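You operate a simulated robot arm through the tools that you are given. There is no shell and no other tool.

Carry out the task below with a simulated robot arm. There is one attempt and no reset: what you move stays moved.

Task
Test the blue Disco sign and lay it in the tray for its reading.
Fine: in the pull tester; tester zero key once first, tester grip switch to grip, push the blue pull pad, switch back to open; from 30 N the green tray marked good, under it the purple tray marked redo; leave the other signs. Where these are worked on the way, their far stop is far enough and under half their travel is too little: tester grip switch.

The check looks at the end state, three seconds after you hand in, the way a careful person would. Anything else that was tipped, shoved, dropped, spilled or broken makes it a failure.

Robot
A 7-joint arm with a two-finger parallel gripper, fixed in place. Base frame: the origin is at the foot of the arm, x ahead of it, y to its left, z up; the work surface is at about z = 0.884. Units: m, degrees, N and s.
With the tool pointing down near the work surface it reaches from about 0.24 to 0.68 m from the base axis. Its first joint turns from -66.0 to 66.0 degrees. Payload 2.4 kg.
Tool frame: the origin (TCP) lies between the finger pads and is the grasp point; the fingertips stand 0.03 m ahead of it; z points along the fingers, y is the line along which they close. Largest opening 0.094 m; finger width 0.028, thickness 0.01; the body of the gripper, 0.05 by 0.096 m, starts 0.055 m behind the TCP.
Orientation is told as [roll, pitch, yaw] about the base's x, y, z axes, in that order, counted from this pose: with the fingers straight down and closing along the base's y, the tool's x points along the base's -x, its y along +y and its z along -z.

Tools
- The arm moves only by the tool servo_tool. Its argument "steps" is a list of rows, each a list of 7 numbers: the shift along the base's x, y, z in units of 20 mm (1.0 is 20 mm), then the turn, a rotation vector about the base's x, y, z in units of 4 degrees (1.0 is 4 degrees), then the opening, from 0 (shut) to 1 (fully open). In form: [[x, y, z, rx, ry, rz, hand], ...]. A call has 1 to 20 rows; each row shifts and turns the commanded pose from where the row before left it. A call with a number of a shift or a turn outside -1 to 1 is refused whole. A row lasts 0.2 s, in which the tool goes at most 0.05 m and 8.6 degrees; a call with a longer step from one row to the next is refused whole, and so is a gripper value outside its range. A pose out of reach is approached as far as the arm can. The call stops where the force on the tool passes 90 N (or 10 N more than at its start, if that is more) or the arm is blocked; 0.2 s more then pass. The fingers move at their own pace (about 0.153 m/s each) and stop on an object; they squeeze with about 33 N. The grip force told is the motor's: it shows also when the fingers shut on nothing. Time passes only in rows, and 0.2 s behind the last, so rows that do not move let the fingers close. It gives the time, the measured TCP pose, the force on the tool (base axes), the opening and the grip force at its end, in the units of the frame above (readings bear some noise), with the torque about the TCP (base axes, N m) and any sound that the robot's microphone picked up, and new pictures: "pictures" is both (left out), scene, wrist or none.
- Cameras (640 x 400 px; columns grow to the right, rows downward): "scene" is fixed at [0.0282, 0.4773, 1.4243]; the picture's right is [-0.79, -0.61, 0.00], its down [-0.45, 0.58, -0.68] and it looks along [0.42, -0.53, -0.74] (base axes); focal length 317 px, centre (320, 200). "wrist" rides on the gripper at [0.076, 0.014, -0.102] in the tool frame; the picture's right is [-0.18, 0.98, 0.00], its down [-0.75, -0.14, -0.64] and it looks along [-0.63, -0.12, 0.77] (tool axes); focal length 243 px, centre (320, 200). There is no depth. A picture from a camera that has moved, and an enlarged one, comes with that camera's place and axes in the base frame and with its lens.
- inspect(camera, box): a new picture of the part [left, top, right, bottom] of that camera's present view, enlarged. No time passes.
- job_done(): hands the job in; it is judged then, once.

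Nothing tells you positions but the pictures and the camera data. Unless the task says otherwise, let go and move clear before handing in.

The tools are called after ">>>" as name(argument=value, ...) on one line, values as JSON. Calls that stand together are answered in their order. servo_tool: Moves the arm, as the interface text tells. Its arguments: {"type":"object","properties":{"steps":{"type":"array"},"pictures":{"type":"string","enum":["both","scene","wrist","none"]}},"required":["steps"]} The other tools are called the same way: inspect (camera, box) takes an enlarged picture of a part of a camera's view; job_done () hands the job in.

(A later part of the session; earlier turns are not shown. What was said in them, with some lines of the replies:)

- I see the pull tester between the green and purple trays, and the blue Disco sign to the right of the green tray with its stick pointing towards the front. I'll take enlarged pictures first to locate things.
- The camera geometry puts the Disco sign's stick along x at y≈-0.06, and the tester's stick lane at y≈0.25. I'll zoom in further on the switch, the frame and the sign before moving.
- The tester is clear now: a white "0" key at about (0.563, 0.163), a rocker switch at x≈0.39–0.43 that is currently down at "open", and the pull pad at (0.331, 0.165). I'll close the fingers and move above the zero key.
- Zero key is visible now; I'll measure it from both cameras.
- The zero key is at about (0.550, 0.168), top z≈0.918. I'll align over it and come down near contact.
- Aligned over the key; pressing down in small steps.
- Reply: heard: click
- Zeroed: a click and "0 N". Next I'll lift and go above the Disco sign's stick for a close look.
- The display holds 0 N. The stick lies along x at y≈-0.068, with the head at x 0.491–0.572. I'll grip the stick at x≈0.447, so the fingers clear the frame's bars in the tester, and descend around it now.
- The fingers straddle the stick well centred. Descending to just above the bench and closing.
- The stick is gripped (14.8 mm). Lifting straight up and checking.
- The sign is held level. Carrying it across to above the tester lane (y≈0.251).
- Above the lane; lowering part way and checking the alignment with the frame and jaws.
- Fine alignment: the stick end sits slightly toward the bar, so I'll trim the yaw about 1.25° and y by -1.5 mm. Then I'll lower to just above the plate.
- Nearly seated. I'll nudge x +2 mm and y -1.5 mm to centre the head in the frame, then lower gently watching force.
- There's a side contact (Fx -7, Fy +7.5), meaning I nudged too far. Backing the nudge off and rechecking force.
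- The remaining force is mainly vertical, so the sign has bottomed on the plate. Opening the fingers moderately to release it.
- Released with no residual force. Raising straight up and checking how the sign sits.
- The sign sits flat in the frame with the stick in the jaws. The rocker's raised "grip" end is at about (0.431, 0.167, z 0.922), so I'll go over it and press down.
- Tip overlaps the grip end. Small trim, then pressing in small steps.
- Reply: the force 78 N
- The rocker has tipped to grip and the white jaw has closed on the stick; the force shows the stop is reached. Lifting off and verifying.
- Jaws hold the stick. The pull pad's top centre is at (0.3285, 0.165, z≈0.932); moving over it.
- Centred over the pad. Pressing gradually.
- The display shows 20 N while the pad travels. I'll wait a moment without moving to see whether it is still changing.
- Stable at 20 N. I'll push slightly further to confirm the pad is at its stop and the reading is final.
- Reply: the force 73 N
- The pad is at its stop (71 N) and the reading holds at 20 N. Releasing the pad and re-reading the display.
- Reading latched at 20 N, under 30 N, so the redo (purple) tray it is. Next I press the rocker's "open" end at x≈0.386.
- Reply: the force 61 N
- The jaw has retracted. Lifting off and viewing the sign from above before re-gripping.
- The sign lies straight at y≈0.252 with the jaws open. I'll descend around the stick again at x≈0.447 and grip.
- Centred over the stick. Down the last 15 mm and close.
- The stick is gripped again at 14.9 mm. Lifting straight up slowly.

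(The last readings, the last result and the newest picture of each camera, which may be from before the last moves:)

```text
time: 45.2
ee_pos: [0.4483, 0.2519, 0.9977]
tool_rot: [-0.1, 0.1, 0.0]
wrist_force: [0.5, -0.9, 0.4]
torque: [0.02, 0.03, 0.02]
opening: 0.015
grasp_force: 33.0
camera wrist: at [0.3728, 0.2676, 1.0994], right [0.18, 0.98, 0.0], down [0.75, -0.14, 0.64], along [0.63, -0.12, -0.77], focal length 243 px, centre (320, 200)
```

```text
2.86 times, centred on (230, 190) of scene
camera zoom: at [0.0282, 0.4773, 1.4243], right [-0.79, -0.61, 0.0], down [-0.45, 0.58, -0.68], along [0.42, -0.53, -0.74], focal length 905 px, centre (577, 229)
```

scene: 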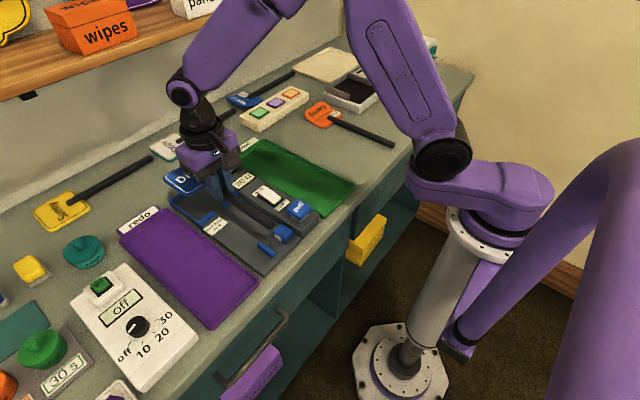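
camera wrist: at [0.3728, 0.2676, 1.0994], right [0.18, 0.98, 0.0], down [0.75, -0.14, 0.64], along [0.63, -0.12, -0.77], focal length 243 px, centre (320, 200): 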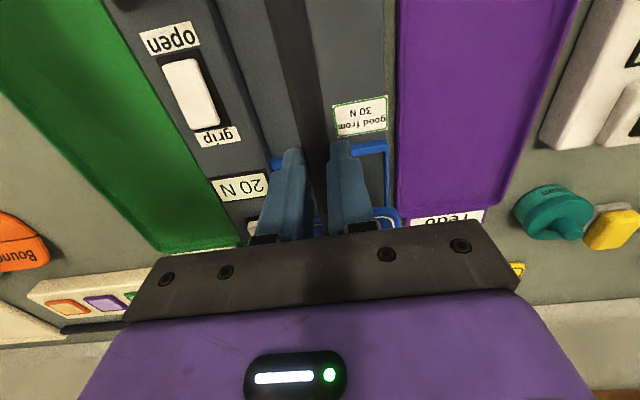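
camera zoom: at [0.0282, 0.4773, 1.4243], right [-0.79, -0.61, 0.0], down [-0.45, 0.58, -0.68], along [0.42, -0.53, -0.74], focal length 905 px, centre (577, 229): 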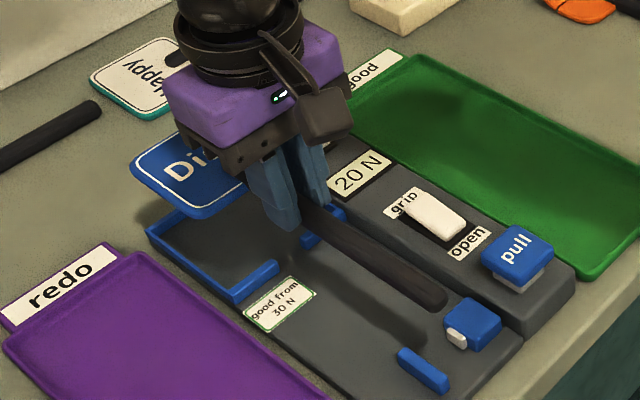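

Clean lift, tester switch is back at open. Carrying the sign sideways over the purple tray (centre ≈ (0.44, 0.377)).

>>> servo_tool(steps=[[0, 0.5, 0, 0, 0, 0, 0], [-0.1, 1, 0, 0, 0, 0, 0], [-0.1, 1, 0, 0, 0, 0, 0], [-0.09, 1, 0, 0, 0, 0, 0], [0, 1, 0, 0, 0, 0, 0], [0, 1, 0, 0, 0, 0, 0], [0, 0.75, 0, 0, 0, 0, 0], [0, 0, 0, 0, 0, 0, 0], [0, 0, 0, 0, 0, 0, 0]])

>>> inspect(camera="scene", box=[90, 150, 290, 340])

>>> inspect(camera="wrist", box=[200, 0, 440, 240])

```text
time: 47.2
ee_pos: [0.4413, 0.3749, 0.9966]
tool_rot: [0.0, -0.1, 0.1]
wrist_force: [-0.8, -0.7, -0.8]
torque: [-0.01, 0.01, 0.04]
opening: 0.015
grasp_force: 32.9
camera wrist: at [0.3655, 0.3921, 1.0986], right [0.18, 0.98, 0.0], down [0.75, -0.14, 0.64], along [0.63, -0.12, -0.77], focal length 243 px, centre (320, 200)
```

scene: 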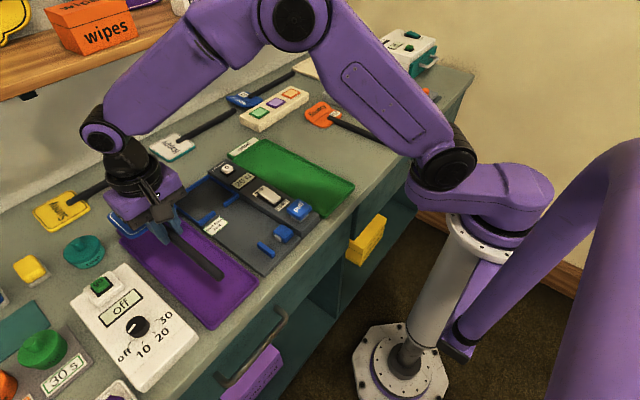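
wrist: 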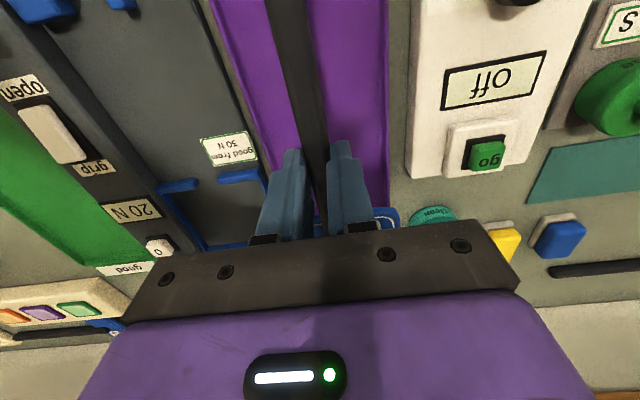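

```text
2.11 times, centred on (190, 245) of scene
camera zoom: at [0.0282, 0.4773, 1.4243], right [-0.79, -0.61, 0.0], down [-0.45, 0.58, -0.68], along [0.42, -0.53, -0.74], focal length 667 px, centre (594, 105)
```

zoom: 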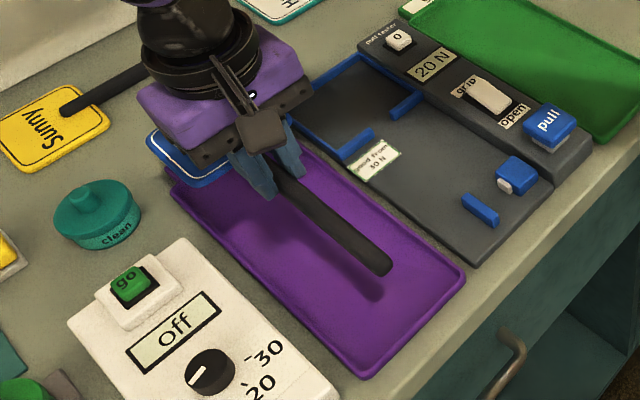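

```text
1.67 times, centred on (320, 120) of wrist
camera zoom: at [0.3655, 0.3921, 1.0986], right [0.18, 0.98, 0.0], down [0.75, -0.14, 0.64], along [0.63, -0.12, -0.77], focal length 404 px, centre (320, 333)
```

zoom: 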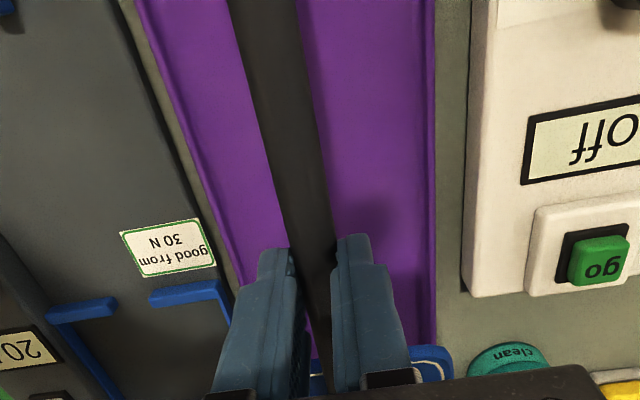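

Well centred over the tray. Lowering close and checking before touching down.

>>> servo_tool(steps=[[0, 0.08, -0.6, 0, 0, 0, 0], [0, 0, -0.8, 0, 0, 0, 0], [0, 0, -0.8, 0, 0, 0, 0], [0, 0, -0.8, 0, 0, 0, 0], [0, 0, 0, 0, 0, 0, 0]])

>>> inspect(camera="scene", box=[90, 180, 270, 340])

>>> inspect(camera="wrist", box=[200, 0, 440, 240])

```text
time: 48.4
ee_pos: [0.4422, 0.3797, 0.9377]
tool_rot: [0.0, -0.1, 0.0]
wrist_force: [-0.8, 0.3, 0.0]
torque: [0.0, -0.01, -0.03]
opening: 0.0148
grasp_force: 33.4
camera wrist: at [0.367, 0.3946, 1.0387], right [0.18, 0.98, 0.0], down [0.75, -0.14, 0.64], along [0.63, -0.12, -0.77], focal length 243 px, centre (320, 200)
```

scene: 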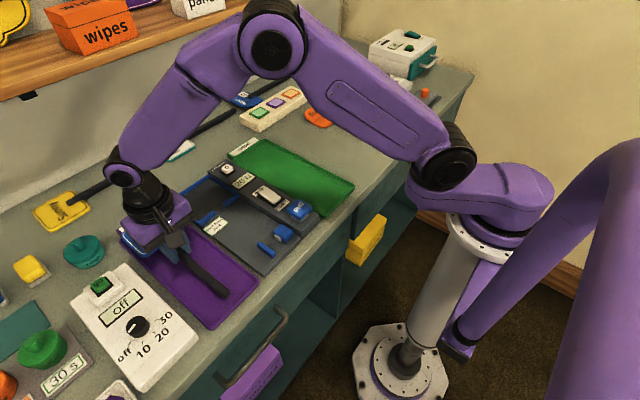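
wrist: 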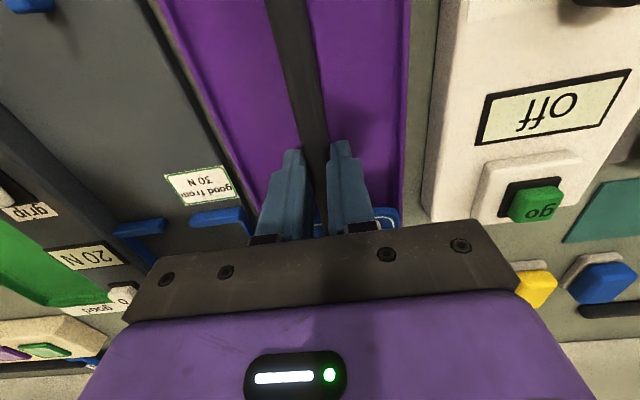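

```text
2.50 times, centred on (180, 260) of scene
camera zoom: at [0.0282, 0.4773, 1.4243], right [-0.79, -0.61, 0.0], down [-0.45, 0.58, -0.68], along [0.42, -0.53, -0.74], focal length 792 px, centre (670, 50)
```

zoom: 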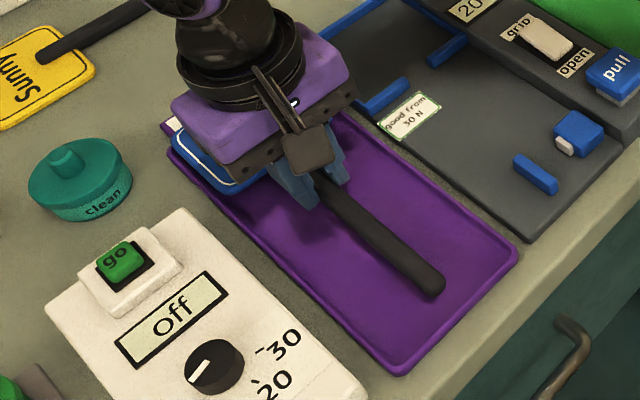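

```text
1.67 times, centred on (320, 120) of wrist
camera zoom: at [0.367, 0.3946, 1.0387], right [0.18, 0.98, 0.0], down [0.75, -0.14, 0.64], along [0.63, -0.12, -0.77], focal length 404 px, centre (320, 333)
```

zoom: 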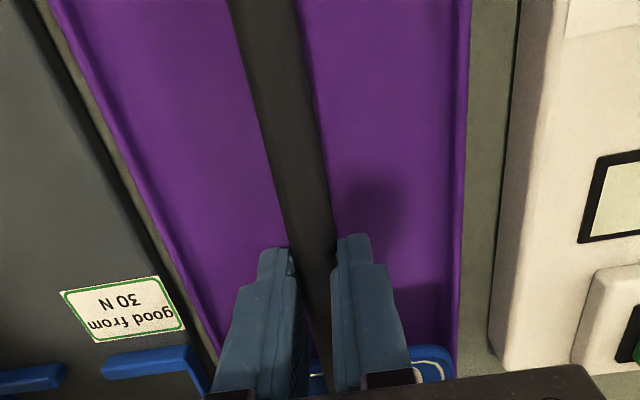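

The sign is about 3 mm off-centre in y; trimming that, then lowering gently until touchdown.

>>> servo_tool(steps=[[0, -0.17, 0, 0, 0, 0, 0], [0, 0, -0.3, 0, 0, 0, 0], [0, 0, -0.2, 0, 0, 0, 0], [0, 0, -0.15, 0, 0, 0, 0], [0, 0, -0.1, 0, 0, 0, 0], [0, 0, 0, 0, 0, 0, 0]], pictures="none")

>>> inspect(camera="scene", box=[90, 180, 270, 340])

>>> inspect(camera="wrist", box=[200, 0, 440, 240])

```text
time: 49.8
ee_pos: [0.4437, 0.3761, 0.9198]
tool_rot: [0.0, 0.1, 0.1]
wrist_force: [0.7, 0.2, -1.1]
torque: [0.03, -0.03, -0.01]
opening: 0.0147
grasp_force: 33.9
```

```text
2.50 times, centred on (180, 260) of scene
camera zoom: at [0.0282, 0.4773, 1.4243], right [-0.79, -0.61, 0.0], down [-0.45, 0.58, -0.68], along [0.42, -0.53, -0.74], focal length 792 px, centre (670, 50)
```

zoom: 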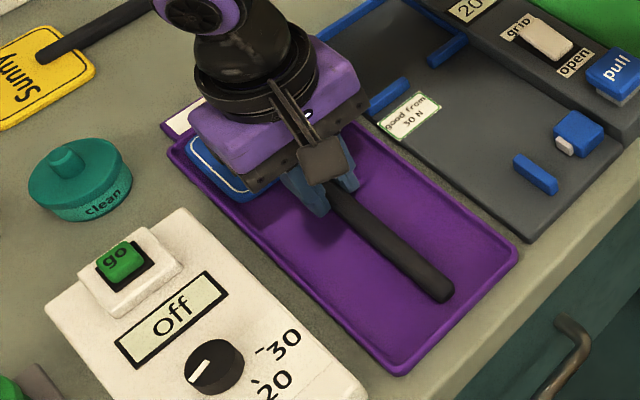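

```text
1.67 times, centred on (320, 120) of wrist
camera zoom: at [0.3671, 0.3907, 1.0228], right [0.18, 0.98, 0.0], down [0.75, -0.14, 0.64], along [0.63, -0.12, -0.77], focal length 404 px, centre (320, 333)
```

zoom: 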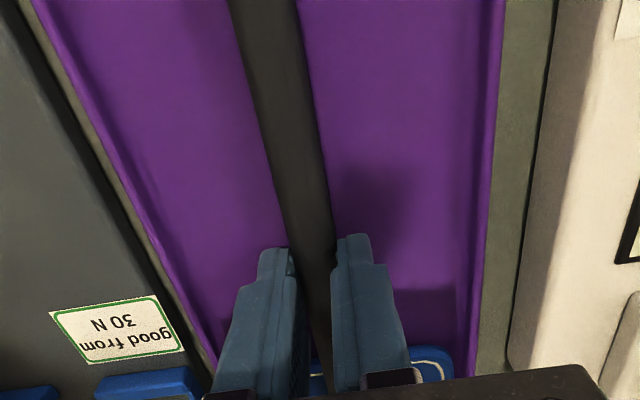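

No contact yet; a few more millimetres down.

>>> servo_tool(steps=[[0, 0, -0.05, 0, 0, 0, 0], [0, 0, -0.05, 0, 0, 0, 0], [0, 0, -0.05, 0, 0, 0, 0], [0, 0, 0, 0, 0, 0, 0]], pictures="none")

```text
time: 50.8
ee_pos: [0.4427, 0.3746, 0.9176]
tool_rot: [0.0, 0.0, 0.0]
wrist_force: [-0.8, 0.3, 0.9]
torque: [0.01, -0.13, 0.04]
opening: 0.0149
grasp_force: 32.9
```

>>> servo_tool(steps=[[0, 0, -0.05, 0, 0, 0, 0], [0, 0, 0, 0, 0, 0, 0]], pictures="none")

>>> inspect(camera="scene", box=[120, 190, 240, 300])

```text
time: 51.4
ee_pos: [0.442, 0.3743, 0.917]
tool_rot: [0.1, 0.0, 0.1]
wrist_force: [-3.0, -1.3, 14.3]
torque: [-0.06, 0.18, 0.03]
opening: 0.0148
grasp_force: 33.1
```

```text
3.64 times, centred on (180, 245) of scene
camera zoom: at [0.0279, 0.4771, 1.4244], right [-0.79, -0.61, 0.0], down [-0.45, 0.58, -0.68], along [0.42, -0.53, -0.74], focal length 1152 px, centre (829, 36)
```

zoom: 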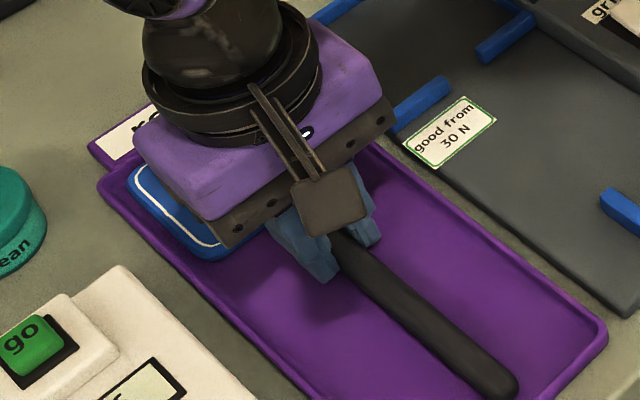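

Touched down (14 N vertical). Releasing and rising straight up.

>>> servo_tool(steps=[[0, 0, 0.05, 0, 0, 0, 0.1], [0, 0, 0, 0, 0, 0, 0.3], [0, 0, 0, 0, 0, 0, 0.4], [0, 0, 0, 0, 0, 0, 0.4], [0, 0, 0.3, 0, 0, 0, 0.4], [0, 0, 0.7, 0, 0, 0, 0.4], [0, 0, 1, 0, 0, 0, 0.4], [0, 0, 1, 0, 0, 0, 0.4], [0, 0, 1, 0, 0, 0, 0.4], [0, 0, 1, 0, 0, 0, 0.4], [0, -0.5, 1, 0, 0, 0, 0.4], [-1, -1, 1, 0, 0, 0, 0.4], [-1, -1, 1, 0, 0, 0, 0.4], [-1, -1, 0.5, 0, 0, 0, 0.4], [-1, -1, 0, 0, 0, 0, 0.4], [-1, -1, 0, 0, 0, 0, 0.4], [0, -1, 0, 0, 0, 0, 0.4], [0, 0, 0, 0, 0, 0, 0.4]])

>>> inspect(camera="scene", box=[100, 180, 280, 340])

>>> inspect(camera="scene", box=[200, 140, 330, 270])

```text
time: 55.2
ee_pos: [0.3438, 0.2438, 1.0867]
tool_rot: [-0.1, 0.0, 0.0]
wrist_force: [0.8, 0.5, -0.5]
torque: [0.03, 0.03, 0.03]
opening: 0.0374
grasp_force: 0.1
camera wrist: at [0.2681, 0.2594, 1.1899], right [0.18, 0.98, 0.0], down [0.75, -0.14, 0.64], along [0.63, -0.12, -0.77], focal length 243 px, centre (320, 200)
```

scene: 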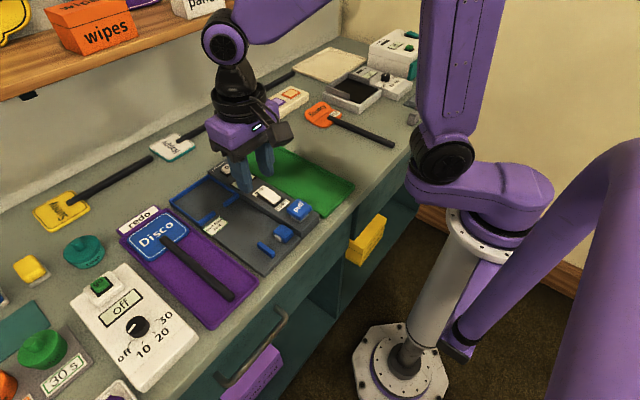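
wrist: 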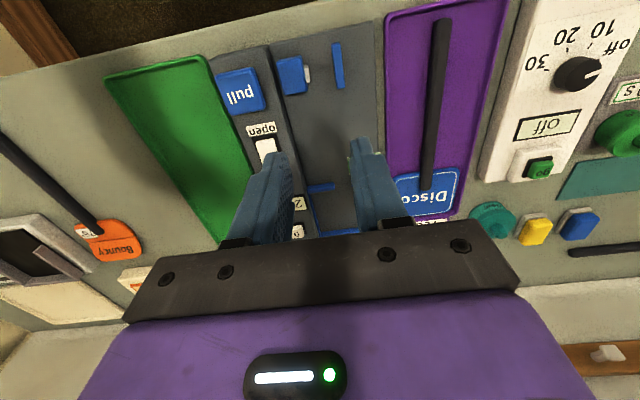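

```text
2.50 times, centred on (190, 260) of scene
camera zoom: at [0.0282, 0.4773, 1.4243], right [-0.79, -0.61, 0.0], down [-0.45, 0.58, -0.68], along [0.42, -0.53, -0.74], focal length 792 px, centre (645, 50)
```

zoom: 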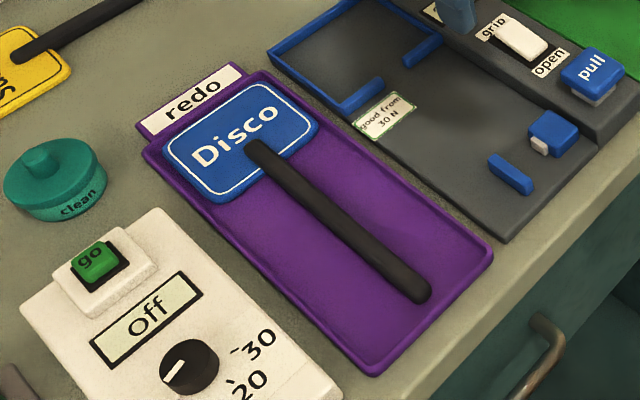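

```text
3.08 times, centred on (265, 205) of scene
camera zoom: at [0.0282, 0.4773, 1.4243], right [-0.79, -0.61, 0.0], down [-0.45, 0.58, -0.68], along [0.42, -0.53, -0.74], focal length 975 px, centre (489, 185)
```

zoom: 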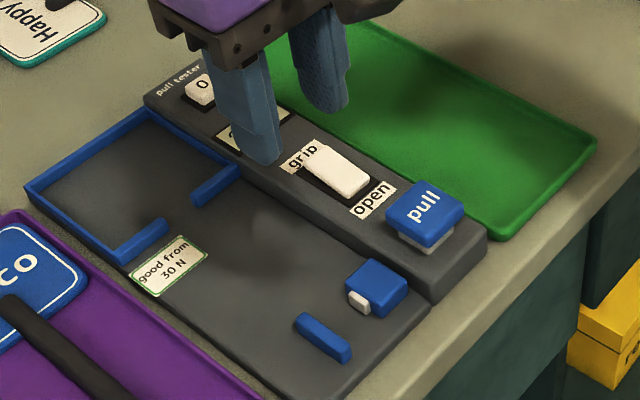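

The sign lies in the purple tray, switch is at open. A last close look that the head lies flat inside the lip.

>>> inspect(camera="scene", box=[110, 200, 200, 270])

>>> inspect(camera="wrist", box=[370, 130, 500, 235])

```text
5.71 times, centred on (155, 235) of scene
camera zoom: at [0.0282, 0.4773, 1.4243], right [-0.79, -0.61, 0.0], down [-0.45, 0.58, -0.68], along [0.42, -0.53, -0.74], focal length 1810 px, centre (1263, 0)
```

zoom: 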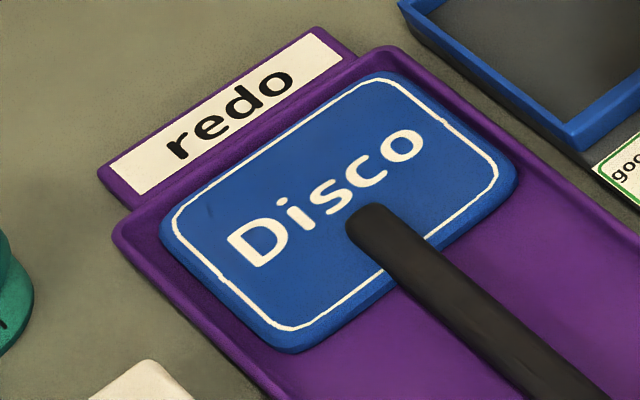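

```text
3.81 times, centred on (435, 182) of wrist
camera zoom: at [0.2681, 0.2594, 1.1899], right [0.18, 0.98, 0.0], down [0.75, -0.14, 0.64], along [0.63, -0.12, -0.77], focal length 924 px, centre (-118, 267)
```

zoom: 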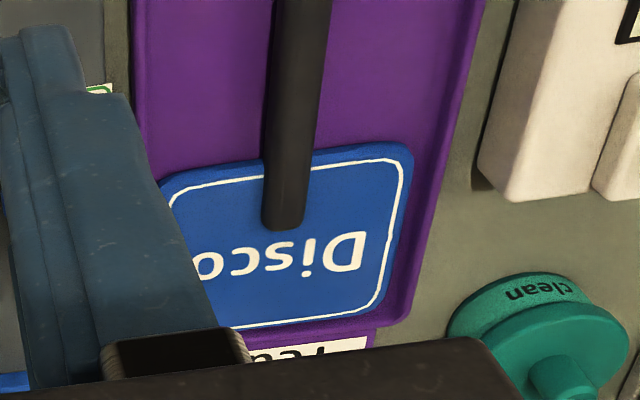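

The head lies flat inside the tray's lip, nothing else was disturbed, and the gripper is open and clear. Handing in.

>>> job_done()

```text
The job is handed in.
```

The blue Disco sign read 20 N in the pull tester. That is under the 30 N limit, so I laid it in the purple redo tray.

- **Zero key:** pressed once before the test, and the display went from 50 N to 0 N.
- **Grip switch:** pressed to grip, and the jaw closed on the stick. After the test I switched it back to open, and the jaw retracted.
- **Pull pad:** pushed to its stop. The reading held at 20 N while pressed and after release.
- **Placing the sign:** while I lowered it into the tester, there was one light side contact of about 7 N. I backed off, and it then seated flat in the frame.
- **End state:** the sign lies flat inside the redo tray. I didn't touch the other signs, and nothing else looked disturbed in the last pictures. The gripper is open and clear.
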